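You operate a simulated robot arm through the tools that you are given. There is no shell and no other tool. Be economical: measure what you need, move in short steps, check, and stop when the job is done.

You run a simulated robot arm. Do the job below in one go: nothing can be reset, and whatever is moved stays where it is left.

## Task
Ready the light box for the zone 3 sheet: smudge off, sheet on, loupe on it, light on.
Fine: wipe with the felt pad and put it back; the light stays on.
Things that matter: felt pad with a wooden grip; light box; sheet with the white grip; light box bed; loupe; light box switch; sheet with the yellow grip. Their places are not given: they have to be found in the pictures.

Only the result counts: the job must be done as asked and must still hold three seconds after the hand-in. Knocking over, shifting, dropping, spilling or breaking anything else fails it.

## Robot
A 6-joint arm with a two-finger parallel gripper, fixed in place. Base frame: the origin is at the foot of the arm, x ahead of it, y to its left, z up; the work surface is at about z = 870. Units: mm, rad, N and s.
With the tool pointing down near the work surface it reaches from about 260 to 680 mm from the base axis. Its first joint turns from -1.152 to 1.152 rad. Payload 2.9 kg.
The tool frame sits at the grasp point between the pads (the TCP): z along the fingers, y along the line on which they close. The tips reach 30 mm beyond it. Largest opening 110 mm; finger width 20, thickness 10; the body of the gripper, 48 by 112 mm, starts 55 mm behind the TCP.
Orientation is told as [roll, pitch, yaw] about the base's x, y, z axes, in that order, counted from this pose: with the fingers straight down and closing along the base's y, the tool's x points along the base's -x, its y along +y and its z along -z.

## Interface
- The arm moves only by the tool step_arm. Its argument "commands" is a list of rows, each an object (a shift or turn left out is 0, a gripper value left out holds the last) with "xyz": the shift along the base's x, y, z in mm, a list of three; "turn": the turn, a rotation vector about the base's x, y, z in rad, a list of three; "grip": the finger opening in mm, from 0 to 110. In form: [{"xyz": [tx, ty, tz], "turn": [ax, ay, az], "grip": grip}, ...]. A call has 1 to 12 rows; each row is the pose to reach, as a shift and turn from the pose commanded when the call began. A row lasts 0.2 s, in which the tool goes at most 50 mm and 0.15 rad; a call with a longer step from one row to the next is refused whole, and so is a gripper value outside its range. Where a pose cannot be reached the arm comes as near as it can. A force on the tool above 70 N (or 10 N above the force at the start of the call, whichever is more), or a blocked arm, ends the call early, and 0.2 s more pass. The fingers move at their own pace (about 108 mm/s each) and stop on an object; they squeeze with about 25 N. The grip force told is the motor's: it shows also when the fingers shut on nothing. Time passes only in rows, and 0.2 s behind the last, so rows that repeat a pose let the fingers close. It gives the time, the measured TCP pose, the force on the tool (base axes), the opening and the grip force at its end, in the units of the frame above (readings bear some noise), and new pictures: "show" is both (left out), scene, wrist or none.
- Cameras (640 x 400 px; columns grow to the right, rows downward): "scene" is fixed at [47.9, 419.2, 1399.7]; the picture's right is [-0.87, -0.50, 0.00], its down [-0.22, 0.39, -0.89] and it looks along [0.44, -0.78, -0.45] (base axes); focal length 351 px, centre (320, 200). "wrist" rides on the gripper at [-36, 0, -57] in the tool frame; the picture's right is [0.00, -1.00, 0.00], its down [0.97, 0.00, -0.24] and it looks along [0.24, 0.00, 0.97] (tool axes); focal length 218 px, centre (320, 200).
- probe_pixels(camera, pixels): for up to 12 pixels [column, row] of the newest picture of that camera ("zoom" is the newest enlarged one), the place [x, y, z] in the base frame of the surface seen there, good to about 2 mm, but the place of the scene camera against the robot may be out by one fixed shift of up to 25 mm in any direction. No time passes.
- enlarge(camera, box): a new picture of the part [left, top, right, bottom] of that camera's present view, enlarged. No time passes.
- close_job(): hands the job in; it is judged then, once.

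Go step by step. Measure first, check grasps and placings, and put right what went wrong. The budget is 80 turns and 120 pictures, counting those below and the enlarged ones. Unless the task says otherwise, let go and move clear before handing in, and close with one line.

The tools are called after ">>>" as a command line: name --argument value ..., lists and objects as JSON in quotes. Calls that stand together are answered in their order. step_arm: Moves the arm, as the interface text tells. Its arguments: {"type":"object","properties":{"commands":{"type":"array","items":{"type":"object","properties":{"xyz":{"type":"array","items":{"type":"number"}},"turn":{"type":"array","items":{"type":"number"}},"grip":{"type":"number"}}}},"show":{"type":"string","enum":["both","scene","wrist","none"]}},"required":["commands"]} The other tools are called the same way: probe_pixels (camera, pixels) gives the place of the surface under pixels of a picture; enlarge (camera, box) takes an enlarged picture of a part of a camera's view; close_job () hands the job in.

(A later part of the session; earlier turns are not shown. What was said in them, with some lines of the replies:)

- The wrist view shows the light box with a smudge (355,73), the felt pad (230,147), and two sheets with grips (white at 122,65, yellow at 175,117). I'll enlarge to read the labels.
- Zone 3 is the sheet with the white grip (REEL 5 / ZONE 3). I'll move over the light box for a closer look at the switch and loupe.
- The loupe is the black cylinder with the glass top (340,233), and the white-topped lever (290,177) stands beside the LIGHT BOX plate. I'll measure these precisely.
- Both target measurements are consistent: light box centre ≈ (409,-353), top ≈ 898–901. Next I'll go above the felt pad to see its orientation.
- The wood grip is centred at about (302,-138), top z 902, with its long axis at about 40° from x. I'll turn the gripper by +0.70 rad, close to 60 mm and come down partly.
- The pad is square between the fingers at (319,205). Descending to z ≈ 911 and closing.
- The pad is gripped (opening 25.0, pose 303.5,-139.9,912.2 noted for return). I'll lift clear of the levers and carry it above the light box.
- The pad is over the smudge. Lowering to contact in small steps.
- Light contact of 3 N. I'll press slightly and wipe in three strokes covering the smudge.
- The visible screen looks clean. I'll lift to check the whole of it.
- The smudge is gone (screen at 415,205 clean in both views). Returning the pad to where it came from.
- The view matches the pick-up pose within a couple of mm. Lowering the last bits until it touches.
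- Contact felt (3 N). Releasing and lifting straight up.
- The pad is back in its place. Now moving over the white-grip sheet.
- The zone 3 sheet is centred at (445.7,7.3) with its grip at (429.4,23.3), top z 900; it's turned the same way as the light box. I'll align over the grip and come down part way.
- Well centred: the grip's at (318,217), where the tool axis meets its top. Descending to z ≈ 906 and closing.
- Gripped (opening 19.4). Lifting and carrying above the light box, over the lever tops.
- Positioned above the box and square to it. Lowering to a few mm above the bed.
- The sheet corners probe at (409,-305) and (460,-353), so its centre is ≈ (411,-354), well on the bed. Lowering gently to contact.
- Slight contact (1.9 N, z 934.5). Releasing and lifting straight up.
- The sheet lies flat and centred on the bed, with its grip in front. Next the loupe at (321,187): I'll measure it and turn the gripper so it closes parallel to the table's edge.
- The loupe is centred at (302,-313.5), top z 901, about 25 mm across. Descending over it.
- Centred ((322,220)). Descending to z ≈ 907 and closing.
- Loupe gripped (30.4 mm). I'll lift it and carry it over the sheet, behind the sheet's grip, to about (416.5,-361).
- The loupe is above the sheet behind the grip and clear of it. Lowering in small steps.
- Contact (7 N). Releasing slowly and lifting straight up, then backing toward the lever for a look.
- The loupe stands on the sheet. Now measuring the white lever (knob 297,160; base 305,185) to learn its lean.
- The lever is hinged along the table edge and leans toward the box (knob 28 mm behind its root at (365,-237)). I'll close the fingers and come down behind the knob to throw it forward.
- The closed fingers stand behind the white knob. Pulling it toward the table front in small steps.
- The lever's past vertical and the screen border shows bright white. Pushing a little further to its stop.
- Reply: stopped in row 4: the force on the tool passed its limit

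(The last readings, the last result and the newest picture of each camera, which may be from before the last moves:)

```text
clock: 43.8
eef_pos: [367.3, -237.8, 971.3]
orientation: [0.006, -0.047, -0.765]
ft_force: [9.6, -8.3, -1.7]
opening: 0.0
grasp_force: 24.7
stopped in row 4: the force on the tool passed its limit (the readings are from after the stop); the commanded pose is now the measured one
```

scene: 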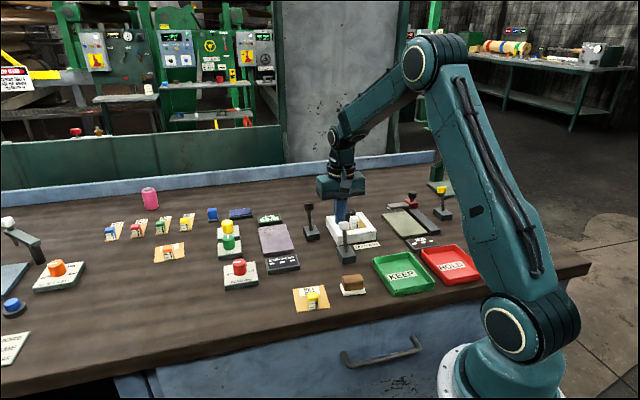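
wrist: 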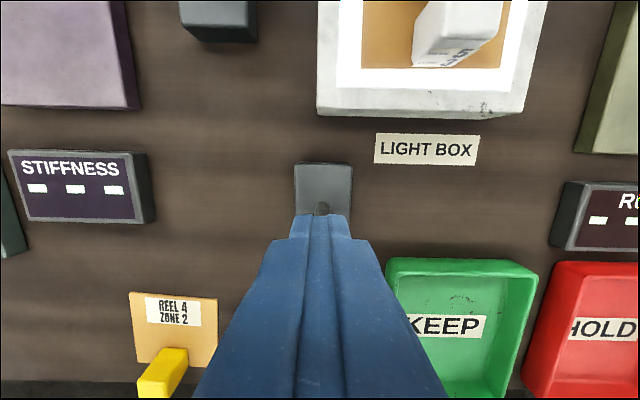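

The lever is at its stop (force limit reached). Backing off, rising and checking.

>>> step_arm --commands '[{"xyz": [10, -10, 0]}, {"xyz": [18, -18, 20]}, {"xyz": [18, -18, 60]}, {"xyz": [18, -18, 100]}, {"xyz": [-10, 15, 120]}, {"xyz": [-30, 45, 130]}, {"xyz": [-30, 45, 130], "turn": [0, 0, 0]}]' --show "both"

>>> enlarge --camera "scene" --box '[290, 190, 410, 265]'

```text
clock: 45.4
eef_pos: [336.3, -192.2, 1101.0]
orientation: [0.005, -0.039, -0.764]
ft_force: [0.2, -0.7, 0.3]
opening: 0.1
grasp_force: 24.8
```

scene: 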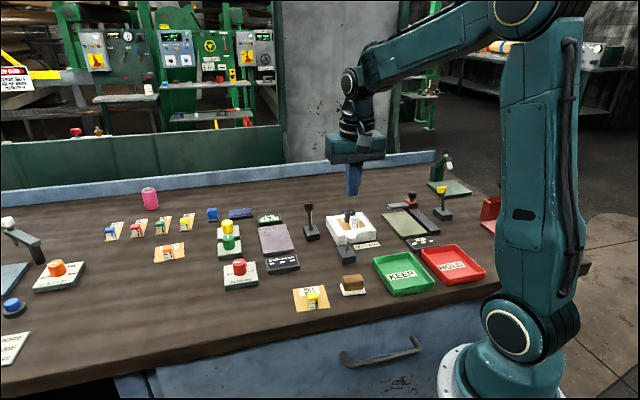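
wrist: 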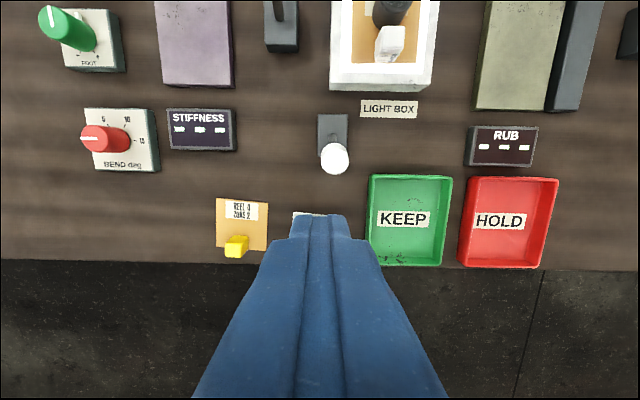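

```text
5.33 times, centred on (350, 228) of scene
```

zoom: 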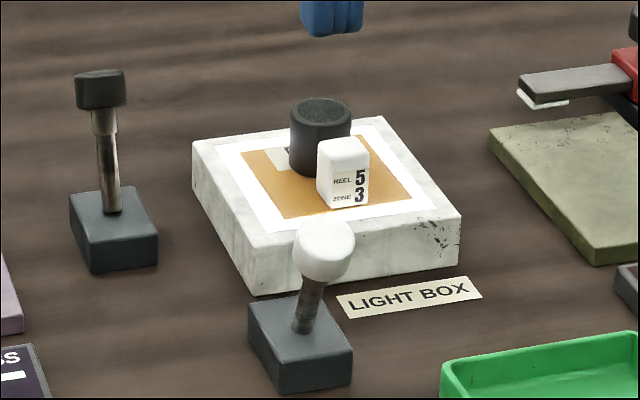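

The lever stays thrown, the screen glows pure white, and the zone 3 sheet with the loupe on it is undisturbed. The pad is back at its spot (353,285) and the arm is clear, so I'm handing in.

>>> close_job

```text
The job is handed in.
```

The light box is ready: I wiped the smudge off, put the felt pad back, laid the zone 3 sheet on the bed with the loupe on it, and switched the light on.
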